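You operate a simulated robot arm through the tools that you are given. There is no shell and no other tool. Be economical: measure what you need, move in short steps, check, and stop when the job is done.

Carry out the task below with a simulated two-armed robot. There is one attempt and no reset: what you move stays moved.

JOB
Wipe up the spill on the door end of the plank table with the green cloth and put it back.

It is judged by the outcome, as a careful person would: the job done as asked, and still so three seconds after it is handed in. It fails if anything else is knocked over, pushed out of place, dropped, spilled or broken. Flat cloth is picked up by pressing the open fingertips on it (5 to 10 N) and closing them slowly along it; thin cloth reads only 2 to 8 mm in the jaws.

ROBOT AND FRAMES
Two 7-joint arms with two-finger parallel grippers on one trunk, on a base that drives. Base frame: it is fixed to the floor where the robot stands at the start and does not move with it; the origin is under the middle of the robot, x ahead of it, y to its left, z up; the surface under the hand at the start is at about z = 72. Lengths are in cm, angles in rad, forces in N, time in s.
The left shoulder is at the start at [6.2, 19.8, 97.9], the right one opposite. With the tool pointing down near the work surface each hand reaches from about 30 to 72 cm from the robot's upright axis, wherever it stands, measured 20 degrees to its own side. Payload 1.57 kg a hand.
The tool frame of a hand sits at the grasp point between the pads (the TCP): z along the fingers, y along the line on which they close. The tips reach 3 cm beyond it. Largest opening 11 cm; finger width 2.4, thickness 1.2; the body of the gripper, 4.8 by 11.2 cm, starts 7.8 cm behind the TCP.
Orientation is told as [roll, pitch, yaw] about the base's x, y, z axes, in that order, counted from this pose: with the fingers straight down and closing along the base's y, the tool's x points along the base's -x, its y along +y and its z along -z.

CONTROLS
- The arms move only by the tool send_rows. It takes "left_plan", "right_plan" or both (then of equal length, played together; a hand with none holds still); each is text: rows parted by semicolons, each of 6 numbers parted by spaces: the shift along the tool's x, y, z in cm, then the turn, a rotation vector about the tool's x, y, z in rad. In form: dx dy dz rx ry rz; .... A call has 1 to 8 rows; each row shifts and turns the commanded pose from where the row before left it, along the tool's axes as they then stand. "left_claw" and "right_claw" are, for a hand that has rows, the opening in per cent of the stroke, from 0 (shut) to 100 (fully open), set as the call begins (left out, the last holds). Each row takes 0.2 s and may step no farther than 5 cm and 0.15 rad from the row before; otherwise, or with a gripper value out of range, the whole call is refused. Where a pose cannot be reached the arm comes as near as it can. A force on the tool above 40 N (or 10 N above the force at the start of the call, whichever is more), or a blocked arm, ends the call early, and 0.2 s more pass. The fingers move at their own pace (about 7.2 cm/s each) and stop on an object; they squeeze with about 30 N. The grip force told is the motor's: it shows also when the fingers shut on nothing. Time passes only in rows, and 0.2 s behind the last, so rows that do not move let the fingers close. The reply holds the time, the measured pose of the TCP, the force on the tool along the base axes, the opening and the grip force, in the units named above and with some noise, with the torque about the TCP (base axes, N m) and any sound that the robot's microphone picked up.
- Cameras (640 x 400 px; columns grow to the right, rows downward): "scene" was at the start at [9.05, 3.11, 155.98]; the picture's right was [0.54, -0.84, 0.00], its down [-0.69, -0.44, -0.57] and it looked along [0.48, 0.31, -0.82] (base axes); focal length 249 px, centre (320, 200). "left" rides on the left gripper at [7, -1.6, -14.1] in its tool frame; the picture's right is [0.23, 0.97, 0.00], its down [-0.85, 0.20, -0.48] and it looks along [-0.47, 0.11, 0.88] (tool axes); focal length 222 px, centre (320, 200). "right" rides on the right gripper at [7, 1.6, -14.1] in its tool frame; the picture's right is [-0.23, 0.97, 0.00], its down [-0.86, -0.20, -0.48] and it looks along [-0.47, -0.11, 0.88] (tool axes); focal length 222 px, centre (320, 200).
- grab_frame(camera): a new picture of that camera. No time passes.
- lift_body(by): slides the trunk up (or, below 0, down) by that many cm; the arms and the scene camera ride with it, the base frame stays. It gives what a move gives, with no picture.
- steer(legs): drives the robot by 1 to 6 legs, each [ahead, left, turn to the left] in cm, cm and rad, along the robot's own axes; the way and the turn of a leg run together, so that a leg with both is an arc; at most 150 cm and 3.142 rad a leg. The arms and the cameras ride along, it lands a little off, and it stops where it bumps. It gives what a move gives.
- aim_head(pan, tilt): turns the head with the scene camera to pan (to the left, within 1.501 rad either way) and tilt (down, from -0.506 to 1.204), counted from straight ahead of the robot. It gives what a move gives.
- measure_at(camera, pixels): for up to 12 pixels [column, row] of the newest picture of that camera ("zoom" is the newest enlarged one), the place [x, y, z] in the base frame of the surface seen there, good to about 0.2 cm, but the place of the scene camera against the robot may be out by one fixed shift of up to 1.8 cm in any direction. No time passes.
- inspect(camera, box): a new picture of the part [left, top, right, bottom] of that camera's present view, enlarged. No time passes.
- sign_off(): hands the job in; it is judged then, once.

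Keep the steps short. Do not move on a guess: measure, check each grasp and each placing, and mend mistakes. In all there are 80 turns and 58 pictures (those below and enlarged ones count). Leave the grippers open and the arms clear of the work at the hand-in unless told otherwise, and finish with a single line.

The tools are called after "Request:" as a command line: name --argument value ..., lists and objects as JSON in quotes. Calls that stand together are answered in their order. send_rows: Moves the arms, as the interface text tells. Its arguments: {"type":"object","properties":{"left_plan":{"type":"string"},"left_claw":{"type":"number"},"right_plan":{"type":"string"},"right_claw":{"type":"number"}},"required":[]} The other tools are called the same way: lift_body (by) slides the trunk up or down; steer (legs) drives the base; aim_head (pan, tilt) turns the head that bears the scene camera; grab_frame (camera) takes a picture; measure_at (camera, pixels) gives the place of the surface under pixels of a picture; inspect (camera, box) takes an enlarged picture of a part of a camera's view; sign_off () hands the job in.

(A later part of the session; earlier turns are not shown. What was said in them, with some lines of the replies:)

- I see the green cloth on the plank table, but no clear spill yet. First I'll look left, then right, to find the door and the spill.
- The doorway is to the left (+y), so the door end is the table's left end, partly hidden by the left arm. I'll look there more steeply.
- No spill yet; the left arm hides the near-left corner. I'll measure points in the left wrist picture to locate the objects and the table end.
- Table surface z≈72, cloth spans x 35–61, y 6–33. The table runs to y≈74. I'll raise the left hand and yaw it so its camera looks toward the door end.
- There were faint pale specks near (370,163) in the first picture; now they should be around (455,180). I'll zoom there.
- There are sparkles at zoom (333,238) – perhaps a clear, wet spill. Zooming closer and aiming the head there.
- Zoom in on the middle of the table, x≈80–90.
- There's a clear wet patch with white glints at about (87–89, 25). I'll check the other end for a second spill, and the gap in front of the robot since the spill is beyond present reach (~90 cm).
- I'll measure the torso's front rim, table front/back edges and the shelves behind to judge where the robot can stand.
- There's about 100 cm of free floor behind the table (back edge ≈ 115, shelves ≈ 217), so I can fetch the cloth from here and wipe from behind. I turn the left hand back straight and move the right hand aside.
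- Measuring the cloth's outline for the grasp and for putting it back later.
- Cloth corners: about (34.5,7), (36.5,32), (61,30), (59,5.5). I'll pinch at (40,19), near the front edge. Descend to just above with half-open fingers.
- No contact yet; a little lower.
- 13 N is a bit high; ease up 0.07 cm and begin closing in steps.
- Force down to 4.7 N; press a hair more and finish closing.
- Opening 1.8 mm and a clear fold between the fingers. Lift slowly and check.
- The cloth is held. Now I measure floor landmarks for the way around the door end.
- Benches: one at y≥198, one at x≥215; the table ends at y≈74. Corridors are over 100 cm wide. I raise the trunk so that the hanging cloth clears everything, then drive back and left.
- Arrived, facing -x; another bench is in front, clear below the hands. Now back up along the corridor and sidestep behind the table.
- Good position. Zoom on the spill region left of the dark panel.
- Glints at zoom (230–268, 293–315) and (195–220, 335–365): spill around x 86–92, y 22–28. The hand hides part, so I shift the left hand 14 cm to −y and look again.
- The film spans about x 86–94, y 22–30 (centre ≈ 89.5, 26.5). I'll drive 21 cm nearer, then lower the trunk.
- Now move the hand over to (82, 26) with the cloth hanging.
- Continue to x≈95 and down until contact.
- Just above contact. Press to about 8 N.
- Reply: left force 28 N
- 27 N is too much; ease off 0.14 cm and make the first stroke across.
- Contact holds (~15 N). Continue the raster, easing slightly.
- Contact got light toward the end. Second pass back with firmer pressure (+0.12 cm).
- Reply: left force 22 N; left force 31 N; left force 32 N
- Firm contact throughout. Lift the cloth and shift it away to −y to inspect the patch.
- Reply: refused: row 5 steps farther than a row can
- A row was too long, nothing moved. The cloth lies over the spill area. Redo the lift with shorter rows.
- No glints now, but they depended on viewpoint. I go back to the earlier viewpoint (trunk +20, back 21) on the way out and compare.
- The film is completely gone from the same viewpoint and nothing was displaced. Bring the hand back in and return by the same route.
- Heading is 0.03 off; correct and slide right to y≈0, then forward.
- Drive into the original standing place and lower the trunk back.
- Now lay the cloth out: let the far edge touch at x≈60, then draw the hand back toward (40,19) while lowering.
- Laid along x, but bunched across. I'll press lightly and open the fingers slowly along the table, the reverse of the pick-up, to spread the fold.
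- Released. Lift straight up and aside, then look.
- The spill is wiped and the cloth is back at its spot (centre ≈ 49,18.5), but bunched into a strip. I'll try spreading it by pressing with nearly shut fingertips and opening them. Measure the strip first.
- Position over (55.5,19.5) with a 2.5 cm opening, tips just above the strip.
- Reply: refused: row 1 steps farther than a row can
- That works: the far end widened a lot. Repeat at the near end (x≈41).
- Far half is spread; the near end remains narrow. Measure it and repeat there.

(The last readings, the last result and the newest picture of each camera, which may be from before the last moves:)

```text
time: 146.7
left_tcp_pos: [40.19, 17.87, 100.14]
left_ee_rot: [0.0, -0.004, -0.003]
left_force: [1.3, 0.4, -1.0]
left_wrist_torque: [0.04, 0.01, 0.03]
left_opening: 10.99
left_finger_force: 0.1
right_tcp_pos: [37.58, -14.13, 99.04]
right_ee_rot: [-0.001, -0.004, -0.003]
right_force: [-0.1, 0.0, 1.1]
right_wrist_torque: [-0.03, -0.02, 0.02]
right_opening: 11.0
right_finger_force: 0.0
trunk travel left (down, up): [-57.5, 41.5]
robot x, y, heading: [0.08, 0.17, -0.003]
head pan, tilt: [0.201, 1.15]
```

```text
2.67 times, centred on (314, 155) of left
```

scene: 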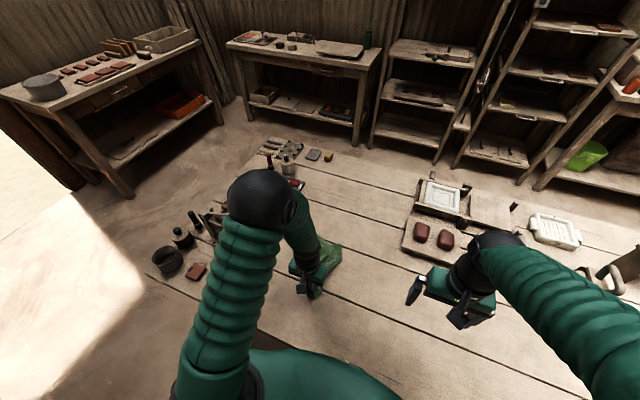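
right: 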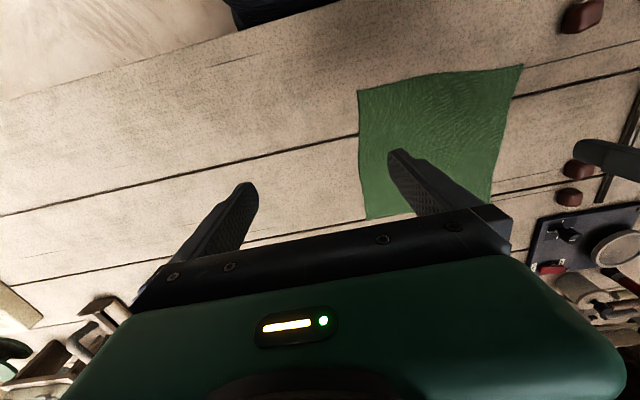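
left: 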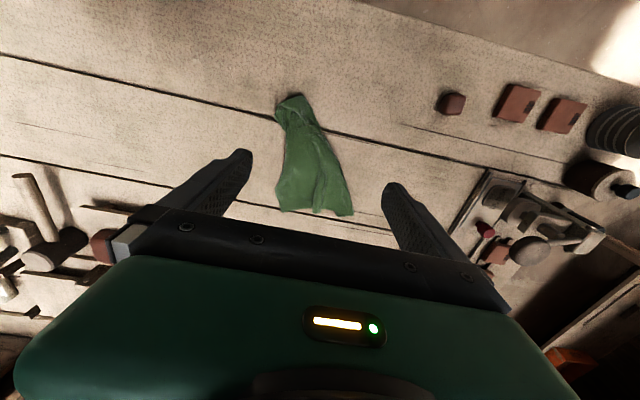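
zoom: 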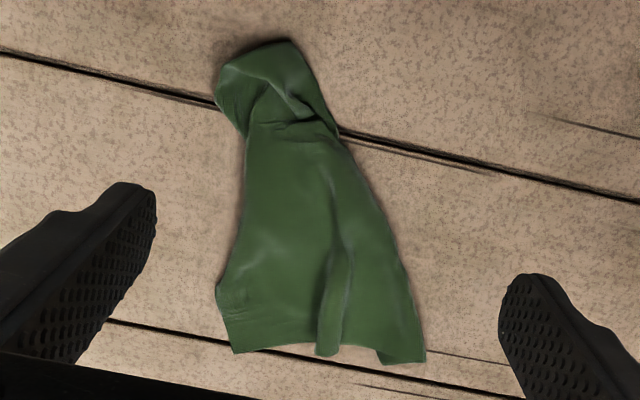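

Repeat at (41,15.2).

Request:
send_rows --left_plan "-0.8 -2.6 3 0 0 0; 0 0 4.5 0 0 0; 0 0 4.5 0 0 0; 0 0 4.5 0 0 0; 0 0 4.5 0 0 0; 0 0 2.5 0 0 0; 0 0 0.8 0 0 0; 0 0 0.3 0 0 0" --left_claw 14

Request:
send_rows --left_plan "0 0 0.2 0 0 0; 0 0 0.1 0 0 0; 0 0 0.1 0 0 0; 0 0 0 0 0 0"

Request:
send_rows --left_plan "0 0 0 0 0 0" --left_claw 30

Request:
send_rows --left_plan "0 0 0 0 0 0" --left_claw 50

Request:
send_rows --left_plan "0 0 0 0 0 0" --left_claw 75

Request:
send_rows --left_plan "0 0 0 0 0 0; 0 0 0 0 0 0" --left_claw 100

Request:
send_rows --left_plan "0 0 -4 0 0 0; 0 0 -4 0 0 0; -3 1.5 -3 0 0 0; -3 1.5 0 0 0 0; 0 0 0 0 0 0"

Request:
grab_frame --camera "left"

```text
time: 148.5
left_tcp_pos: [41.03, 15.38, 75.43]
left_ee_rot: [0.001, -0.002, -0.006]
left_force: [0.2, -1.4, 1.2]
left_wrist_torque: [-0.03, -0.02, 0.0]
left_opening: 1.55
left_finger_force: 0.2
right_tcp_pos: [37.61, -14.24, 99.12]
right_ee_rot: [-0.001, -0.002, -0.005]
right_force: [0.4, 0.0, -0.4]
right_wrist_torque: [0.0, -0.03, 0.01]
right_opening: 10.99
right_finger_force: 0.2
trunk travel left (down, up): [-57.5, 41.5]
robot x, y, heading: [0.62, 0.46, 0.0]
head pan, tilt: [0.201, 1.15]
```

```text
time: 149.5
left_tcp_pos: [40.91, 15.43, 75.28]
left_ee_rot: [0.001, -0.008, -0.004]
left_force: [-0.4, 2.6, 20.2]
left_wrist_torque: [-0.06, -0.06, 0.0]
left_opening: 1.55
left_finger_force: 0.0
right_tcp_pos: [37.47, -14.29, 99.15]
right_ee_rot: [-0.001, -0.006, -0.005]
right_force: [0.0, 0.3, -1.0]
right_wrist_torque: [-0.02, 0.02, 0.0]
right_opening: 11.01
right_finger_force: 0.1
trunk travel left (down, up): [-57.5, 41.5]
robot x, y, heading: [0.11, 0.25, -0.005]
head pan, tilt: [0.201, 1.15]
```

```text
time: 149.9
left_tcp_pos: [41.03, 15.37, 75.26]
left_ee_rot: [0.001, -0.007, -0.004]
left_force: [0.0, 4.5, 24.7]
left_wrist_torque: [-0.11, -0.12, 0.05]
left_opening: 2.2
left_finger_force: 0.1
right_tcp_pos: [37.44, -14.23, 99.2]
right_ee_rot: [0.0, -0.005, -0.003]
right_force: [0.2, 0.0, 0.5]
right_wrist_torque: [0.0, 0.01, -0.01]
right_opening: 11.0
right_finger_force: 0.0
trunk travel left (down, up): [-57.5, 41.5]
robot x, y, heading: [0.27, 0.54, -0.004]
head pan, tilt: [0.201, 1.15]
```

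```text
time: 150.3
left_tcp_pos: [40.84, 15.33, 75.24]
left_ee_rot: [-0.001, -0.006, -0.006]
left_force: [0.2, 8.8, 26.8]
left_wrist_torque: [-0.42, -0.19, 0.07]
left_opening: 4.49
left_finger_force: 0.1
right_tcp_pos: [37.46, -14.26, 99.17]
right_ee_rot: [-0.002, -0.007, -0.003]
right_force: [0.4, 0.0, -0.3]
right_wrist_torque: [-0.02, 0.01, -0.01]
right_opening: 10.98
right_finger_force: 0.1
trunk travel left (down, up): [-57.5, 41.5]
robot x, y, heading: [0.18, 0.26, -0.007]
head pan, tilt: [0.201, 1.15]
```

```text
time: 150.7
left_tcp_pos: [40.97, 15.38, 75.31]
left_ee_rot: [-0.002, -0.003, -0.004]
left_force: [0.4, 8.6, 27.8]
left_wrist_torque: [-1.0, -0.18, 0.05]
left_opening: 7.48
left_finger_force: 0.1
right_tcp_pos: [37.5, -14.06, 99.23]
right_ee_rot: [-0.003, -0.006, -0.004]
right_force: [-0.6, 0.0, -0.4]
right_wrist_torque: [-0.02, -0.04, 0.0]
right_opening: 10.99
right_finger_force: 0.1
trunk travel left (down, up): [-57.5, 41.5]
robot x, y, heading: [0.04, 0.49, -0.005]
head pan, tilt: [0.201, 1.15]
```

```text
time: 151.3
left_tcp_pos: [40.93, 15.4, 75.18]
left_ee_rot: [-0.002, -0.004, -0.005]
left_force: [-0.1, 8.8, 28.5]
left_wrist_torque: [-1.41, -0.15, 0.08]
left_opening: 10.22
left_finger_force: 0.0
right_tcp_pos: [37.36, -14.13, 99.24]
right_ee_rot: [-0.003, -0.004, -0.003]
right_force: [-1.0, -0.4, -0.2]
right_wrist_torque: [0.02, 0.01, 0.0]
right_opening: 11.01
right_finger_force: 0.1
trunk travel left (down, up): [-57.5, 41.5]
robot x, y, heading: [0.43, 0.09, -0.005]
head pan, tilt: [0.201, 1.15]
```

```text
time: 152.5
left_tcp_pos: [47.16, 18.3, 86.21]
left_ee_rot: [0.001, -0.003, -0.004]
left_force: [-0.2, 0.2, 0.3]
left_wrist_torque: [-0.01, 0.03, 0.02]
left_opening: 11.02
left_finger_force: 0.1
right_tcp_pos: [37.47, -14.35, 99.15]
right_ee_rot: [0.0, -0.004, -0.003]
right_force: [-1.0, -0.3, 0.6]
right_wrist_torque: [-0.03, -0.03, 0.01]
right_opening: 10.99
right_finger_force: 0.0
trunk travel left (down, up): [-57.5, 41.5]
robot x, y, heading: [0.28, -0.26, -0.005]
head pan, tilt: [0.201, 1.15]
```

```text
8 pictures are left
```

left: 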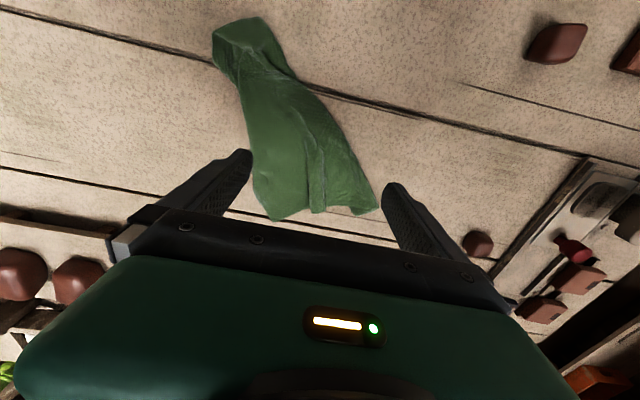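

The near end drifted to −y. I'll pin its −y side and drag only the +y finger outward (opening while shifting +y). Measure first.

Request:
measure_at --camera "left" --pixels '[[213, 35], [265, 17], [228, 70], [290, 65], [250, 40], [262, 60], [240, 95], [305, 95]]'

```text
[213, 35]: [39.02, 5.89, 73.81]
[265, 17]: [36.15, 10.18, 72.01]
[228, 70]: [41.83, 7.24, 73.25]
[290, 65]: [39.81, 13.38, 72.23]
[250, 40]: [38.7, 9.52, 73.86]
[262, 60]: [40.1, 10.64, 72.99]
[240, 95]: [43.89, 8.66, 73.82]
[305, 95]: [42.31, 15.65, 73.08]
```

Request:
send_rows --left_plan "3 -3 0 0 0 0; 3 -3 0 0 0 0; 0.7 -2.3 3 0 0 0; 0 0 4 0 0 0; 0 0 3 0 0 0; 0 0 0.7 0 0 0; 0 0 0.2 0 0 0; 0 0 0.1 0 0 0" --left_claw 16

Request:
send_rows --left_plan "0 0 0.06 0 0 0; 0 0 0.06 0 0 0; 0 0 0 0 0 0"

```text
time: 154.3
left_tcp_pos: [40.37, 9.93, 75.2]
left_ee_rot: [0.0, -0.006, -0.005]
left_force: [0.1, 0.0, 7.2]
left_wrist_torque: [0.03, -0.05, 0.02]
left_opening: 1.76
left_finger_force: 0.1
right_tcp_pos: [37.48, -14.19, 99.03]
right_ee_rot: [0.0, -0.004, -0.003]
right_force: [0.5, 0.3, 0.1]
right_wrist_torque: [0.0, 0.02, 0.01]
right_opening: 11.01
right_finger_force: 0.1
trunk travel left (down, up): [-57.5, 41.5]
robot x, y, heading: [0.1, 0.2, -0.003]
head pan, tilt: [0.201, 1.15]
```

```text
time: 155.1
left_tcp_pos: [40.35, 10.05, 75.28]
left_ee_rot: [0.0, -0.006, -0.007]
left_force: [2.7, 0.5, 27.0]
left_wrist_torque: [0.01, -0.22, -0.02]
left_opening: 1.79
left_finger_force: 0.5
right_tcp_pos: [37.51, -14.31, 99.21]
right_ee_rot: [0.002, -0.005, -0.003]
right_force: [0.1, 0.9, -0.7]
right_wrist_torque: [-0.02, 0.01, 0.0]
right_opening: 11.02
right_finger_force: 0.1
trunk travel left (down, up): [-57.5, 41.5]
robot x, y, heading: [-0.27, 0.4, -0.001]
head pan, tilt: [0.201, 1.15]
```

Request:
send_rows --left_plan "0 0 -0.07 0 0 0; 0 0.8 0 0 0 0" --left_claw 28

Request:
send_rows --left_plan "0 1 0 0 0 0; 0 0 0 0 0 0" --left_claw 46

Request:
send_rows --left_plan "0 1.4 0 0 0 0; 0 0 0 0 0 0" --left_claw 70

Request:
send_rows --left_plan "0 1.6 0 0 0 0; 0 0 0 0 0 0" --left_claw 100

Request:
send_rows --left_plan "0 0 -4 0 0 0; 0 0 -4.5 0 0 0; 0 0 -4.5 0 0 0; 0 0 -4.5 0 0 0; 0 0 -4.5 0 0 0; 0 0 -3 0 0 0; 0 0 0 0 0 0"

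Request:
grab_frame --camera "left"

```text
time: 155.7
left_tcp_pos: [40.28, 10.59, 75.13]
left_ee_rot: [0.002, -0.004, -0.01]
left_force: [1.5, -7.3, 21.3]
left_wrist_torque: [-0.25, -0.18, -0.05]
left_opening: 2.7
left_finger_force: 0.0
right_tcp_pos: [37.43, -14.53, 99.14]
right_ee_rot: [0.003, -0.005, -0.005]
right_force: [-0.1, -0.6, 0.3]
right_wrist_torque: [0.01, -0.01, -0.01]
right_opening: 10.98
right_finger_force: 0.0
trunk travel left (down, up): [-57.5, 41.5]
robot x, y, heading: [0.08, -0.34, -0.002]
head pan, tilt: [0.201, 1.15]
```

```text
time: 156.3
left_tcp_pos: [40.25, 11.95, 75.16]
left_ee_rot: [0.003, -0.003, -0.005]
left_force: [0.3, -0.1, 17.3]
left_wrist_torque: [-0.38, -0.16, 0.02]
left_opening: 5.05
left_finger_force: 0.1
right_tcp_pos: [37.61, -14.32, 99.18]
right_ee_rot: [0.0, -0.004, -0.005]
right_force: [0.3, -0.2, -0.8]
right_wrist_torque: [-0.01, 0.01, -0.02]
right_opening: 11.01
right_finger_force: 0.1
trunk travel left (down, up): [-57.5, 41.5]
robot x, y, heading: [-0.25, 0.47, -0.007]
head pan, tilt: [0.201, 1.15]
```

```text
time: 156.9
left_tcp_pos: [40.14, 13.22, 75.12]
left_ee_rot: [-0.001, -0.003, -0.003]
left_force: [-0.4, 0.6, 13.1]
left_wrist_torque: [-0.53, -0.11, 0.01]
left_opening: 7.76
left_finger_force: 0.4
right_tcp_pos: [37.57, -14.26, 99.13]
right_ee_rot: [-0.002, -0.004, -0.003]
right_force: [-0.8, 0.2, -0.2]
right_wrist_torque: [-0.02, -0.01, 0.03]
right_opening: 11.0
right_finger_force: 0.0
trunk travel left (down, up): [-57.5, 41.5]
robot x, y, heading: [0.04, -0.01, -0.005]
head pan, tilt: [0.201, 1.15]
```

```text
time: 157.5
left_tcp_pos: [40.25, 14.79, 75.12]
left_ee_rot: [0.0, -0.004, -0.006]
left_force: [-1.8, 0.6, 10.5]
left_wrist_torque: [-0.56, -0.07, -0.09]
left_opening: 10.97
left_finger_force: 0.0
right_tcp_pos: [37.56, -14.28, 99.05]
right_ee_rot: [0.001, -0.003, -0.002]
right_force: [0.4, -0.7, 0.0]
right_wrist_torque: [-0.02, -0.01, 0.0]
right_opening: 10.99
right_finger_force: 0.1
trunk travel left (down, up): [-57.5, 41.5]
robot x, y, heading: [-0.15, 0.15, -0.007]
head pan, tilt: [0.201, 1.15]
```

```text
time: 159.1
left_tcp_pos: [40.29, 14.99, 99.8]
left_ee_rot: [-0.001, -0.005, -0.004]
left_force: [-0.6, -0.5, -0.3]
left_wrist_torque: [0.0, -0.01, 0.01]
left_opening: 10.98
left_finger_force: 0.1
right_tcp_pos: [37.57, -14.23, 99.06]
right_ee_rot: [0.0, -0.006, -0.004]
right_force: [0.5, 1.0, 0.1]
right_wrist_torque: [-0.01, 0.02, 0.0]
right_opening: 11.01
right_finger_force: 0.0
trunk travel left (down, up): [-57.5, 41.5]
robot x, y, heading: [0.08, -0.04, -0.005]
head pan, tilt: [0.201, 1.15]
```

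```text
7 pictures are left
```

left: 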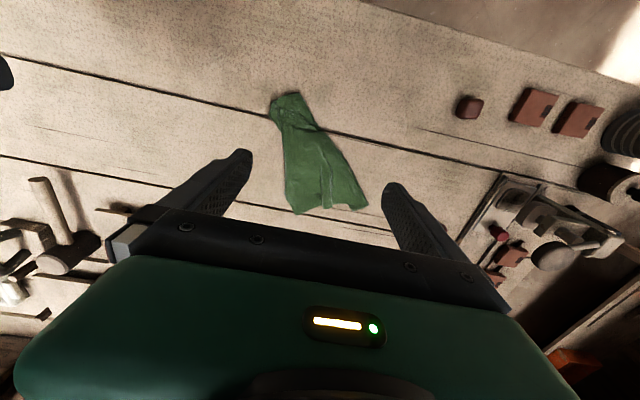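

Request:
measure_at --camera "left" --pixels '[[271, 105], [298, 95], [315, 120], [285, 130], [288, 165], [340, 155], [293, 212], [366, 206]]'

```text
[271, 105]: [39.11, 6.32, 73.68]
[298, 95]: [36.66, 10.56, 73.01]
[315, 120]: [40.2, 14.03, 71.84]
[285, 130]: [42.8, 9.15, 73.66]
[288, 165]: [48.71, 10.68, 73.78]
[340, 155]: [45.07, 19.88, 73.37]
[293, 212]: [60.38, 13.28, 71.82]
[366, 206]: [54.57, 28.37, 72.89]
```

The near part is still folded. One more correction: press closed fingertips at (42,11.5) and drag the near part +y by 6.5 cm, so that it's centred on its old spot.

Request:
send_rows --left_plan "-1.7 -3.3 0 0 0 0; 0 0 4.5 0 0 0; 0 0 4.5 0 0 0; 0 0 4.5 0 0 0; 0 0 4.5 0 0 0; 0 0 4.5 0 0 0; 0 0 1.7 0 0 0; 0 0 0.4 0 0 0" --left_claw 8

Request:
send_rows --left_plan "0 0 0.05 0 0 0; 0 0 0 0 0 0"

```text
time: 160.9
left_tcp_pos: [42.14, 11.52, 75.37]
left_ee_rot: [-0.001, -0.003, -0.005]
left_force: [0.6, 0.2, 0.3]
left_wrist_torque: [-0.03, -0.01, 0.01]
left_opening: 0.88
left_finger_force: 0.1
right_tcp_pos: [37.58, -14.23, 99.15]
right_ee_rot: [0.0, -0.003, -0.003]
right_force: [-0.1, 0.5, -0.2]
right_wrist_torque: [0.0, 0.01, 0.01]
right_opening: 11.01
right_finger_force: 0.1
trunk travel left (down, up): [-57.5, 41.5]
robot x, y, heading: [0.04, 0.13, -0.005]
head pan, tilt: [0.201, 1.15]
```

```text
time: 161.5
left_tcp_pos: [41.96, 11.42, 75.2]
left_ee_rot: [-0.001, -0.004, -0.006]
left_force: [0.5, -0.2, 1.9]
left_wrist_torque: [0.01, 0.0, 0.02]
left_opening: 0.87
left_finger_force: 0.0
right_tcp_pos: [37.5, -14.35, 99.13]
right_ee_rot: [0.001, -0.004, -0.003]
right_force: [-0.6, 0.7, -0.1]
right_wrist_torque: [-0.03, 0.04, -0.04]
right_opening: 11.03
right_finger_force: 0.0
trunk travel left (down, up): [-57.5, 41.5]
robot x, y, heading: [0.18, 0.31, -0.007]
head pan, tilt: [0.201, 1.15]
```

Request:
send_rows --left_plan "0 0 0.08 0 0 0; 0 1 0.03 0 0 0; 0 1 0 0 0 0; 0 1 0 0 0 0; 0 1 0 0 0 0; 0 1 0 0 0 0; 0 1 0 0 0 0; 0 0.5 0 0 0 0"

Request:
send_rows --left_plan "0 0 -3 0 0 0; 0 0 -4.5 0 0 0; 0 0 -4.5 0 0 0; 0 0 -4.5 0 0 0; 0 0 -4.5 0 0 0; 0 0 -3 0 0 0; 0 0 0 0 0 0" --left_claw 20

Request:
grab_frame --camera "left"

```text
time: 163.3
left_tcp_pos: [42.03, 18.15, 75.37]
left_ee_rot: [0.0, -0.003, -0.006]
left_force: [0.0, -0.9, 0.3]
left_wrist_torque: [-0.02, -0.02, 0.02]
left_opening: 0.81
left_finger_force: 0.0
right_tcp_pos: [37.71, -14.18, 99.09]
right_ee_rot: [0.001, -0.003, -0.004]
right_force: [0.5, -0.1, 0.1]
right_wrist_torque: [0.01, 0.0, -0.02]
right_opening: 11.02
right_finger_force: 0.0
trunk travel left (down, up): [-57.5, 41.5]
robot x, y, heading: [-0.17, 0.14, -0.006]
head pan, tilt: [0.201, 1.15]
```

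```text
time: 164.9
left_tcp_pos: [41.96, 18.07, 99.24]
left_ee_rot: [-0.001, -0.005, -0.004]
left_force: [0.7, 0.7, 0.6]
left_wrist_torque: [-0.01, -0.01, -0.01]
left_opening: 2.19
left_finger_force: 0.0
right_tcp_pos: [37.61, -14.24, 99.08]
right_ee_rot: [0.001, -0.005, -0.005]
right_force: [0.0, -0.2, -1.0]
right_wrist_torque: [0.01, -0.01, 0.01]
right_opening: 11.01
right_finger_force: 0.0
trunk travel left (down, up): [-57.5, 41.5]
robot x, y, heading: [-0.26, 0.4, -0.008]
head pan, tilt: [0.201, 1.15]
```

```text
6 pictures are left
```

left: 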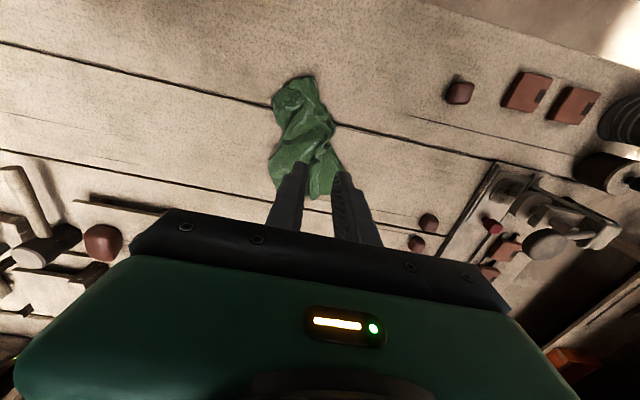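

Request:
inspect --camera "left" --box '[240, 60, 380, 215]'

Request:
measure_at --camera "left" --pixels '[[273, 100], [312, 77], [333, 122], [275, 150], [300, 120], [271, 180], [320, 198], [345, 165], [315, 165]]'

```text
2.58 times, centred on (310, 138) of left
```

zoom: 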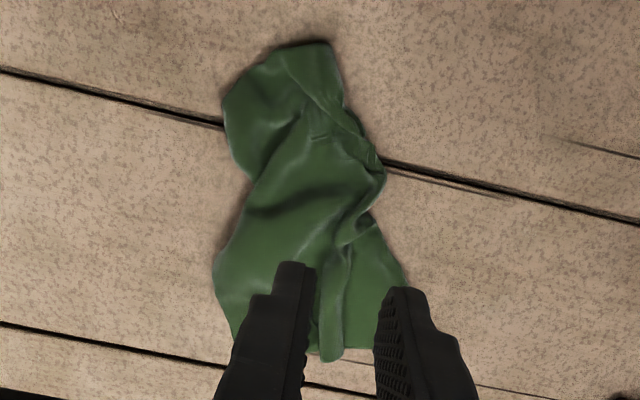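

```text
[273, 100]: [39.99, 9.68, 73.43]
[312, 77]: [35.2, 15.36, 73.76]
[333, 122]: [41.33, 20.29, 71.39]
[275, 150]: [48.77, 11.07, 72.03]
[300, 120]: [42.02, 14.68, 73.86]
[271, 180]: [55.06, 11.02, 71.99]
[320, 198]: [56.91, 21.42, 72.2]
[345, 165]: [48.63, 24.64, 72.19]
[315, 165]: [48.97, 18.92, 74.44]
```

Cloth centre ≈ (47,16.5), all inside its old footprint, but crumpled. Two more gentle spreads: first the far part at (53,18).

Request:
send_rows --left_plan "-4 0 2.5 0 0 0; -4 0 2.5 0 0 0; -3 0 4 0 0 0; 0 0 4.5 0 0 0; 0 0 4.5 0 0 0; 0 0 4.5 0 0 0; 0 0 0.9 0 0 0; 0 0 0.4 0 0 0" --left_claw 25

Request:
send_rows --left_plan "0 0 0.2 0 0 0; 0 0 0.1 0 0 0; 0 0 0.06 0 0 0; 0 0 0 0 0 0"

```text
time: 166.7
left_tcp_pos: [53.07, 17.96, 75.48]
left_ee_rot: [0.0, -0.004, -0.006]
left_force: [0.5, -0.3, -0.3]
left_wrist_torque: [-0.03, 0.03, -0.01]
left_opening: 2.72
left_finger_force: 0.1
right_tcp_pos: [37.46, -14.21, 99.13]
right_ee_rot: [0.001, -0.003, -0.002]
right_force: [0.1, -0.3, -0.7]
right_wrist_torque: [-0.02, 0.02, 0.0]
right_opening: 11.0
right_finger_force: 0.1
trunk travel left (down, up): [-57.5, 41.5]
robot x, y, heading: [0.1, 0.03, -0.004]
head pan, tilt: [0.201, 1.15]
```

```text
time: 167.7
left_tcp_pos: [53.08, 17.89, 75.24]
left_ee_rot: [0.001, -0.003, -0.005]
left_force: [-0.6, 0.4, 2.3]
left_wrist_torque: [0.04, 0.03, 0.0]
left_opening: 2.78
left_finger_force: 0.0
right_tcp_pos: [37.57, -14.12, 99.13]
right_ee_rot: [0.0, -0.003, -0.003]
right_force: [-0.2, 0.3, -0.5]
right_wrist_torque: [0.0, 0.02, 0.0]
right_opening: 10.98
right_finger_force: 0.1
trunk travel left (down, up): [-57.5, 41.5]
robot x, y, heading: [0.14, -0.34, -0.005]
head pan, tilt: [0.201, 1.15]
```

Request:
send_rows --left_plan "0 0 0.1 0 0 0" --left_claw 40

Request:
send_rows --left_plan "0 0 0.02 0 0 0" --left_claw 60

Request:
send_rows --left_plan "0 0 0.02 0 0 0" --left_claw 80

Request:
send_rows --left_plan "0 0 0 0 0 0; 0 0 0 0 0 0" --left_claw 100

Request:
send_rows --left_plan "0 0 -4 0 0 0; 0 0 -2 0 0 0; 4 -1 0 0 0 0; 4 -1 0 0 0 0; 4 -1 0 0 0 0; 2 0 0 0 0 0; 0 0 0 0 0 0"

Request:
send_rows --left_plan "0 0 0 0 0 0; 0 0 0 0 0 0; 0 0 3 0 0 0; 0 0 2 0 0 0; 0 0 0.6 0 0 0; 0 0 0.3 0 0 0; 0 0 0.1 0 0 0; 0 0 0 0 0 0" --left_claw 30

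```text
time: 168.1
left_tcp_pos: [53.12, 17.91, 75.15]
left_ee_rot: [-0.001, -0.005, -0.006]
left_force: [0.4, -2.0, 6.9]
left_wrist_torque: [0.12, 0.04, 0.01]
left_opening: 4.28
left_finger_force: 0.0
right_tcp_pos: [37.57, -14.32, 99.05]
right_ee_rot: [0.002, -0.004, -0.004]
right_force: [1.2, 0.5, 0.3]
right_wrist_torque: [0.0, 0.02, 0.02]
right_opening: 11.03
right_finger_force: 0.1
trunk travel left (down, up): [-57.5, 41.5]
robot x, y, heading: [-0.13, 0.02, -0.005]
head pan, tilt: [0.201, 1.15]
```

```text
time: 168.5
left_tcp_pos: [53.14, 17.86, 75.2]
left_ee_rot: [0.0, -0.004, -0.008]
left_force: [0.4, -3.4, 10.3]
left_wrist_torque: [0.32, 0.05, -0.04]
left_opening: 6.32
left_finger_force: 0.0
right_tcp_pos: [37.54, -14.34, 99.17]
right_ee_rot: [0.002, -0.004, -0.004]
right_force: [0.2, 0.1, -0.3]
right_wrist_torque: [0.03, -0.03, -0.02]
right_opening: 11.02
right_finger_force: 0.0
trunk travel left (down, up): [-57.5, 41.5]
robot x, y, heading: [0.18, -0.22, -0.009]
head pan, tilt: [0.201, 1.15]
```

```text
time: 168.9
left_tcp_pos: [52.97, 18.0, 75.26]
left_ee_rot: [0.002, -0.006, -0.006]
left_force: [-0.3, -3.5, 12.3]
left_wrist_torque: [0.45, 0.06, 0.03]
left_opening: 8.43
left_finger_force: 0.0
right_tcp_pos: [37.57, -14.39, 99.26]
right_ee_rot: [0.001, -0.003, -0.003]
right_force: [-0.2, -0.4, -0.3]
right_wrist_torque: [0.03, 0.0, -0.01]
right_opening: 10.99
right_finger_force: 0.0
trunk travel left (down, up): [-57.5, 41.5]
robot x, y, heading: [0.14, 0.1, -0.005]
head pan, tilt: [0.201, 1.15]
```

```text
time: 169.5
left_tcp_pos: [52.96, 17.89, 75.15]
left_ee_rot: [0.002, -0.005, -0.005]
left_force: [-0.1, -4.0, 13.0]
left_wrist_torque: [0.56, 0.03, 0.02]
left_opening: 10.62
left_finger_force: 0.0
right_tcp_pos: [37.35, -14.49, 99.14]
right_ee_rot: [0.003, -0.005, -0.003]
right_force: [-1.1, -0.5, 0.5]
right_wrist_torque: [0.0, 0.0, -0.04]
right_opening: 11.02
right_finger_force: 0.1
trunk travel left (down, up): [-57.5, 41.5]
robot x, y, heading: [-0.01, 0.19, -0.007]
head pan, tilt: [0.201, 1.15]
```

```text
time: 171.1
left_tcp_pos: [38.98, 14.88, 81.09]
left_ee_rot: [0.0, -0.003, -0.004]
left_force: [0.7, -0.3, 0.1]
left_wrist_torque: [0.02, 0.01, 0.0]
left_opening: 11.0
left_finger_force: 0.0
right_tcp_pos: [37.59, -14.29, 99.09]
right_ee_rot: [-0.001, -0.002, -0.003]
right_force: [-0.5, 0.4, 0.7]
right_wrist_torque: [-0.03, -0.04, 0.02]
right_opening: 11.0
right_finger_force: 0.1
trunk travel left (down, up): [-57.5, 41.5]
robot x, y, heading: [0.11, 0.09, -0.005]
head pan, tilt: [0.201, 1.15]
```

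```text
time: 172.9
left_tcp_pos: [39.03, 14.92, 74.98]
left_ee_rot: [0.0, -0.006, -0.006]
left_force: [-0.8, 1.2, 21.4]
left_wrist_torque: [0.5, 0.07, 0.0]
left_opening: 3.33
left_finger_force: 0.1
right_tcp_pos: [37.49, -14.37, 99.25]
right_ee_rot: [-0.001, -0.005, -0.004]
right_force: [-0.7, -0.4, -0.7]
right_wrist_torque: [-0.01, 0.05, 0.0]
right_opening: 11.02
right_finger_force: 0.1
trunk travel left (down, up): [-57.5, 41.5]
robot x, y, heading: [0.5, 0.06, -0.007]
head pan, tilt: [0.201, 1.15]
```

Ease to ~12 N and open here, biased to +y.

Request:
send_rows --left_plan "0 0.4 -0.07 0 0 0" --left_claw 45

Request:
send_rows --left_plan "0 0.7 0 0 0 0" --left_claw 62

Request:
send_rows --left_plan "0 0.7 0 0 0 0" --left_claw 80

Request:
send_rows --left_plan "0 0.7 0 0 0 0; 0 0 0 0 0 0" --left_claw 100

Request:
send_rows --left_plan "0 0 -4 0 0 0; 0 0 -4.5 0 0 0; 0 0 -4.5 0 0 0; 0 0 -4.5 0 0 0; 0 0 -4.5 0 0 0; 0 0 -3 0 0 0; 0 0 0 0 0 0"

Request:
grab_frame --camera "left"

```text
time: 173.3
left_tcp_pos: [39.03, 15.13, 75.18]
left_ee_rot: [0.001, -0.005, -0.008]
left_force: [0.4, -5.6, 15.9]
left_wrist_torque: [0.23, 0.0, 0.02]
left_opening: 4.39
left_finger_force: 0.2
right_tcp_pos: [37.56, -14.52, 99.08]
right_ee_rot: [0.002, -0.003, -0.006]
right_force: [-0.3, -0.5, 0.3]
right_wrist_torque: [0.01, -0.01, -0.01]
right_opening: 11.03
right_finger_force: 0.0
trunk travel left (down, up): [-57.5, 41.5]
robot x, y, heading: [0.06, 0.07, -0.006]
head pan, tilt: [0.201, 1.15]
```

```text
time: 173.7
left_tcp_pos: [39.12, 15.95, 75.26]
left_ee_rot: [0.002, -0.006, -0.007]
left_force: [0.8, -7.3, 18.8]
left_wrist_torque: [0.48, 0.02, -0.01]
left_opening: 6.17
left_finger_force: 0.1
right_tcp_pos: [37.45, -14.42, 99.23]
right_ee_rot: [0.001, -0.006, -0.003]
right_force: [0.9, 0.0, -0.4]
right_wrist_torque: [-0.02, 0.0, -0.01]
right_opening: 10.99
right_finger_force: 0.1
trunk travel left (down, up): [-57.5, 41.5]
robot x, y, heading: [0.1, -0.3, -0.007]
head pan, tilt: [0.201, 1.15]
```

```text
time: 174.1
left_tcp_pos: [39.08, 16.6, 75.17]
left_ee_rot: [0.002, -0.007, -0.007]
left_force: [0.6, -7.7, 22.2]
left_wrist_torque: [0.73, 0.0, -0.01]
left_opening: 8.03
left_finger_force: 0.1
right_tcp_pos: [37.53, -14.61, 99.27]
right_ee_rot: [0.001, -0.005, -0.005]
right_force: [0.3, 0.0, 0.2]
right_wrist_torque: [-0.02, -0.02, 0.01]
right_opening: 11.0
right_finger_force: 0.1
trunk travel left (down, up): [-57.5, 41.5]
robot x, y, heading: [0.33, -0.01, -0.004]
head pan, tilt: [0.201, 1.15]
```

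```text
time: 174.7
left_tcp_pos: [38.96, 17.45, 75.14]
left_ee_rot: [0.0, -0.005, -0.006]
left_force: [0.6, -9.2, 26.2]
left_wrist_torque: [1.22, 0.02, -0.04]
left_opening: 10.16
left_finger_force: 0.1
right_tcp_pos: [37.48, -14.56, 99.12]
right_ee_rot: [0.002, -0.005, -0.002]
right_force: [0.5, -0.3, -0.9]
right_wrist_torque: [0.0, -0.01, -0.02]
right_opening: 11.01
right_finger_force: 0.1
trunk travel left (down, up): [-57.5, 41.5]
robot x, y, heading: [0.06, 0.26, -0.004]
head pan, tilt: [0.201, 1.15]
```

```text
time: 176.3
left_tcp_pos: [38.92, 17.36, 100.19]
left_ee_rot: [0.0, -0.004, -0.006]
left_force: [-0.2, 0.4, 0.2]
left_wrist_torque: [0.01, 0.0, 0.03]
left_opening: 11.02
left_finger_force: 0.1
right_tcp_pos: [37.74, -14.24, 99.11]
right_ee_rot: [0.001, -0.005, -0.003]
right_force: [-0.5, -0.4, 0.3]
right_wrist_torque: [0.0, 0.0, 0.01]
right_opening: 11.01
right_finger_force: 0.1
trunk travel left (down, up): [-57.5, 41.5]
robot x, y, heading: [0.02, 0.11, -0.003]
head pan, tilt: [0.201, 1.15]
```

```text
4 pictures are left
```

left: 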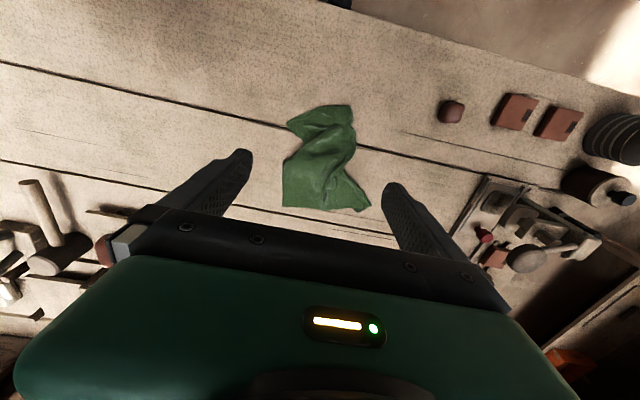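

Much better spread. Measure its outline.

Request:
measure_at --camera "left" --pixels '[[287, 123], [350, 106], [354, 140], [284, 170], [283, 205], [368, 208], [320, 160], [320, 205]]'

```text
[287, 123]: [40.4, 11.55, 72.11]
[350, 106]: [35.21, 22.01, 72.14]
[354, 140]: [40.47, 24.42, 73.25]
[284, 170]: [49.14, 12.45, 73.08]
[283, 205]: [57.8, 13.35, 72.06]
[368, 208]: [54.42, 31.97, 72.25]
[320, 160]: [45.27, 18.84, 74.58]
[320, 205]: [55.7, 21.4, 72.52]
```

The cloth now covers x 35–58, y 11.5–32, centred ≈ (47,19.5) against the original (47.8,19): back in place. Retract the left hand up and to its side, then take a last look.

Request:
send_rows --left_plan "0 3 -2 0 0 0; 0 3 -2 0 0 0; 0 3 -2 0 0 0; 0 4 0 0 0 0; 0 4 0 0 0 0; 0 0 0 0 0 0" --left_claw 100

Request:
aim_head --pan 0.4 --tilt 1.0

Request:
grab_frame --camera "scene"

Request:
inspect --camera "scene" --box '[230, 100, 422, 270]'

```text
time: 177.7
left_tcp_pos: [38.9, 34.79, 106.15]
left_ee_rot: [-0.002, -0.003, -0.006]
left_force: [-0.3, -0.1, -0.1]
left_wrist_torque: [-0.01, -0.01, 0.0]
left_opening: 11.02
left_finger_force: 0.1
right_tcp_pos: [37.57, -14.13, 99.11]
right_ee_rot: [0.0, -0.004, -0.004]
right_force: [0.1, 0.3, 1.3]
right_wrist_torque: [0.03, 0.0, 0.01]
right_opening: 10.99
right_finger_force: 0.0
trunk travel left (down, up): [-57.5, 41.5]
robot x, y, heading: [-0.22, 0.01, -0.007]
head pan, tilt: [0.201, 1.15]
```

```text
time: 178.5
left_tcp_pos: [39.09, 34.81, 106.21]
left_ee_rot: [-0.001, -0.003, -0.005]
left_force: [0.3, 0.0, -0.7]
left_wrist_torque: [0.02, 0.01, -0.01]
left_opening: 10.98
left_finger_force: 0.1
right_tcp_pos: [37.51, -14.3, 99.07]
right_ee_rot: [0.001, -0.004, -0.002]
right_force: [0.6, 0.7, 0.3]
right_wrist_torque: [-0.01, 0.01, 0.02]
right_opening: 11.01
right_finger_force: 0.1
trunk travel left (down, up): [-57.5, 41.5]
robot x, y, heading: [0.17, 0.36, -0.006]
head pan, tilt: [0.4, 1.0]
```

```text
3 pictures are left
```

scene: 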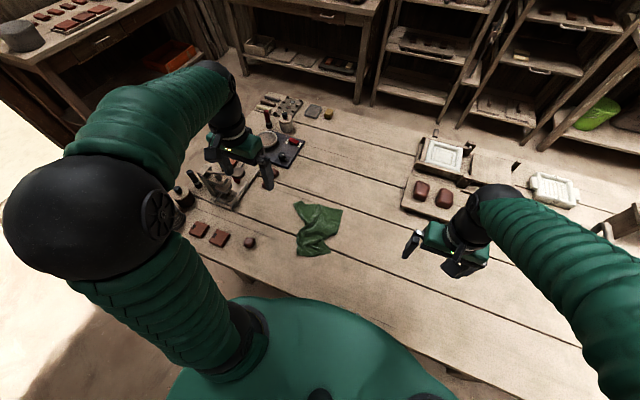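

```text
2.35 times, centred on (326, 185) of scene
```

zoom: 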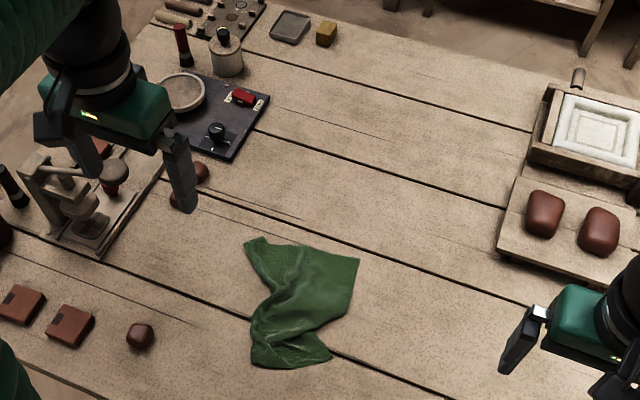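

The table is dry, the cloth is back at its spot, all other things are in place, and the grippers are open and clear. Handing in.

Request:
sign_off

```text
The job is handed in.
```

The spill on the door end is wiped up, and the green cloth is back on its spot, slightly rumpled rather than flat; nothing else was knocked over or moved.
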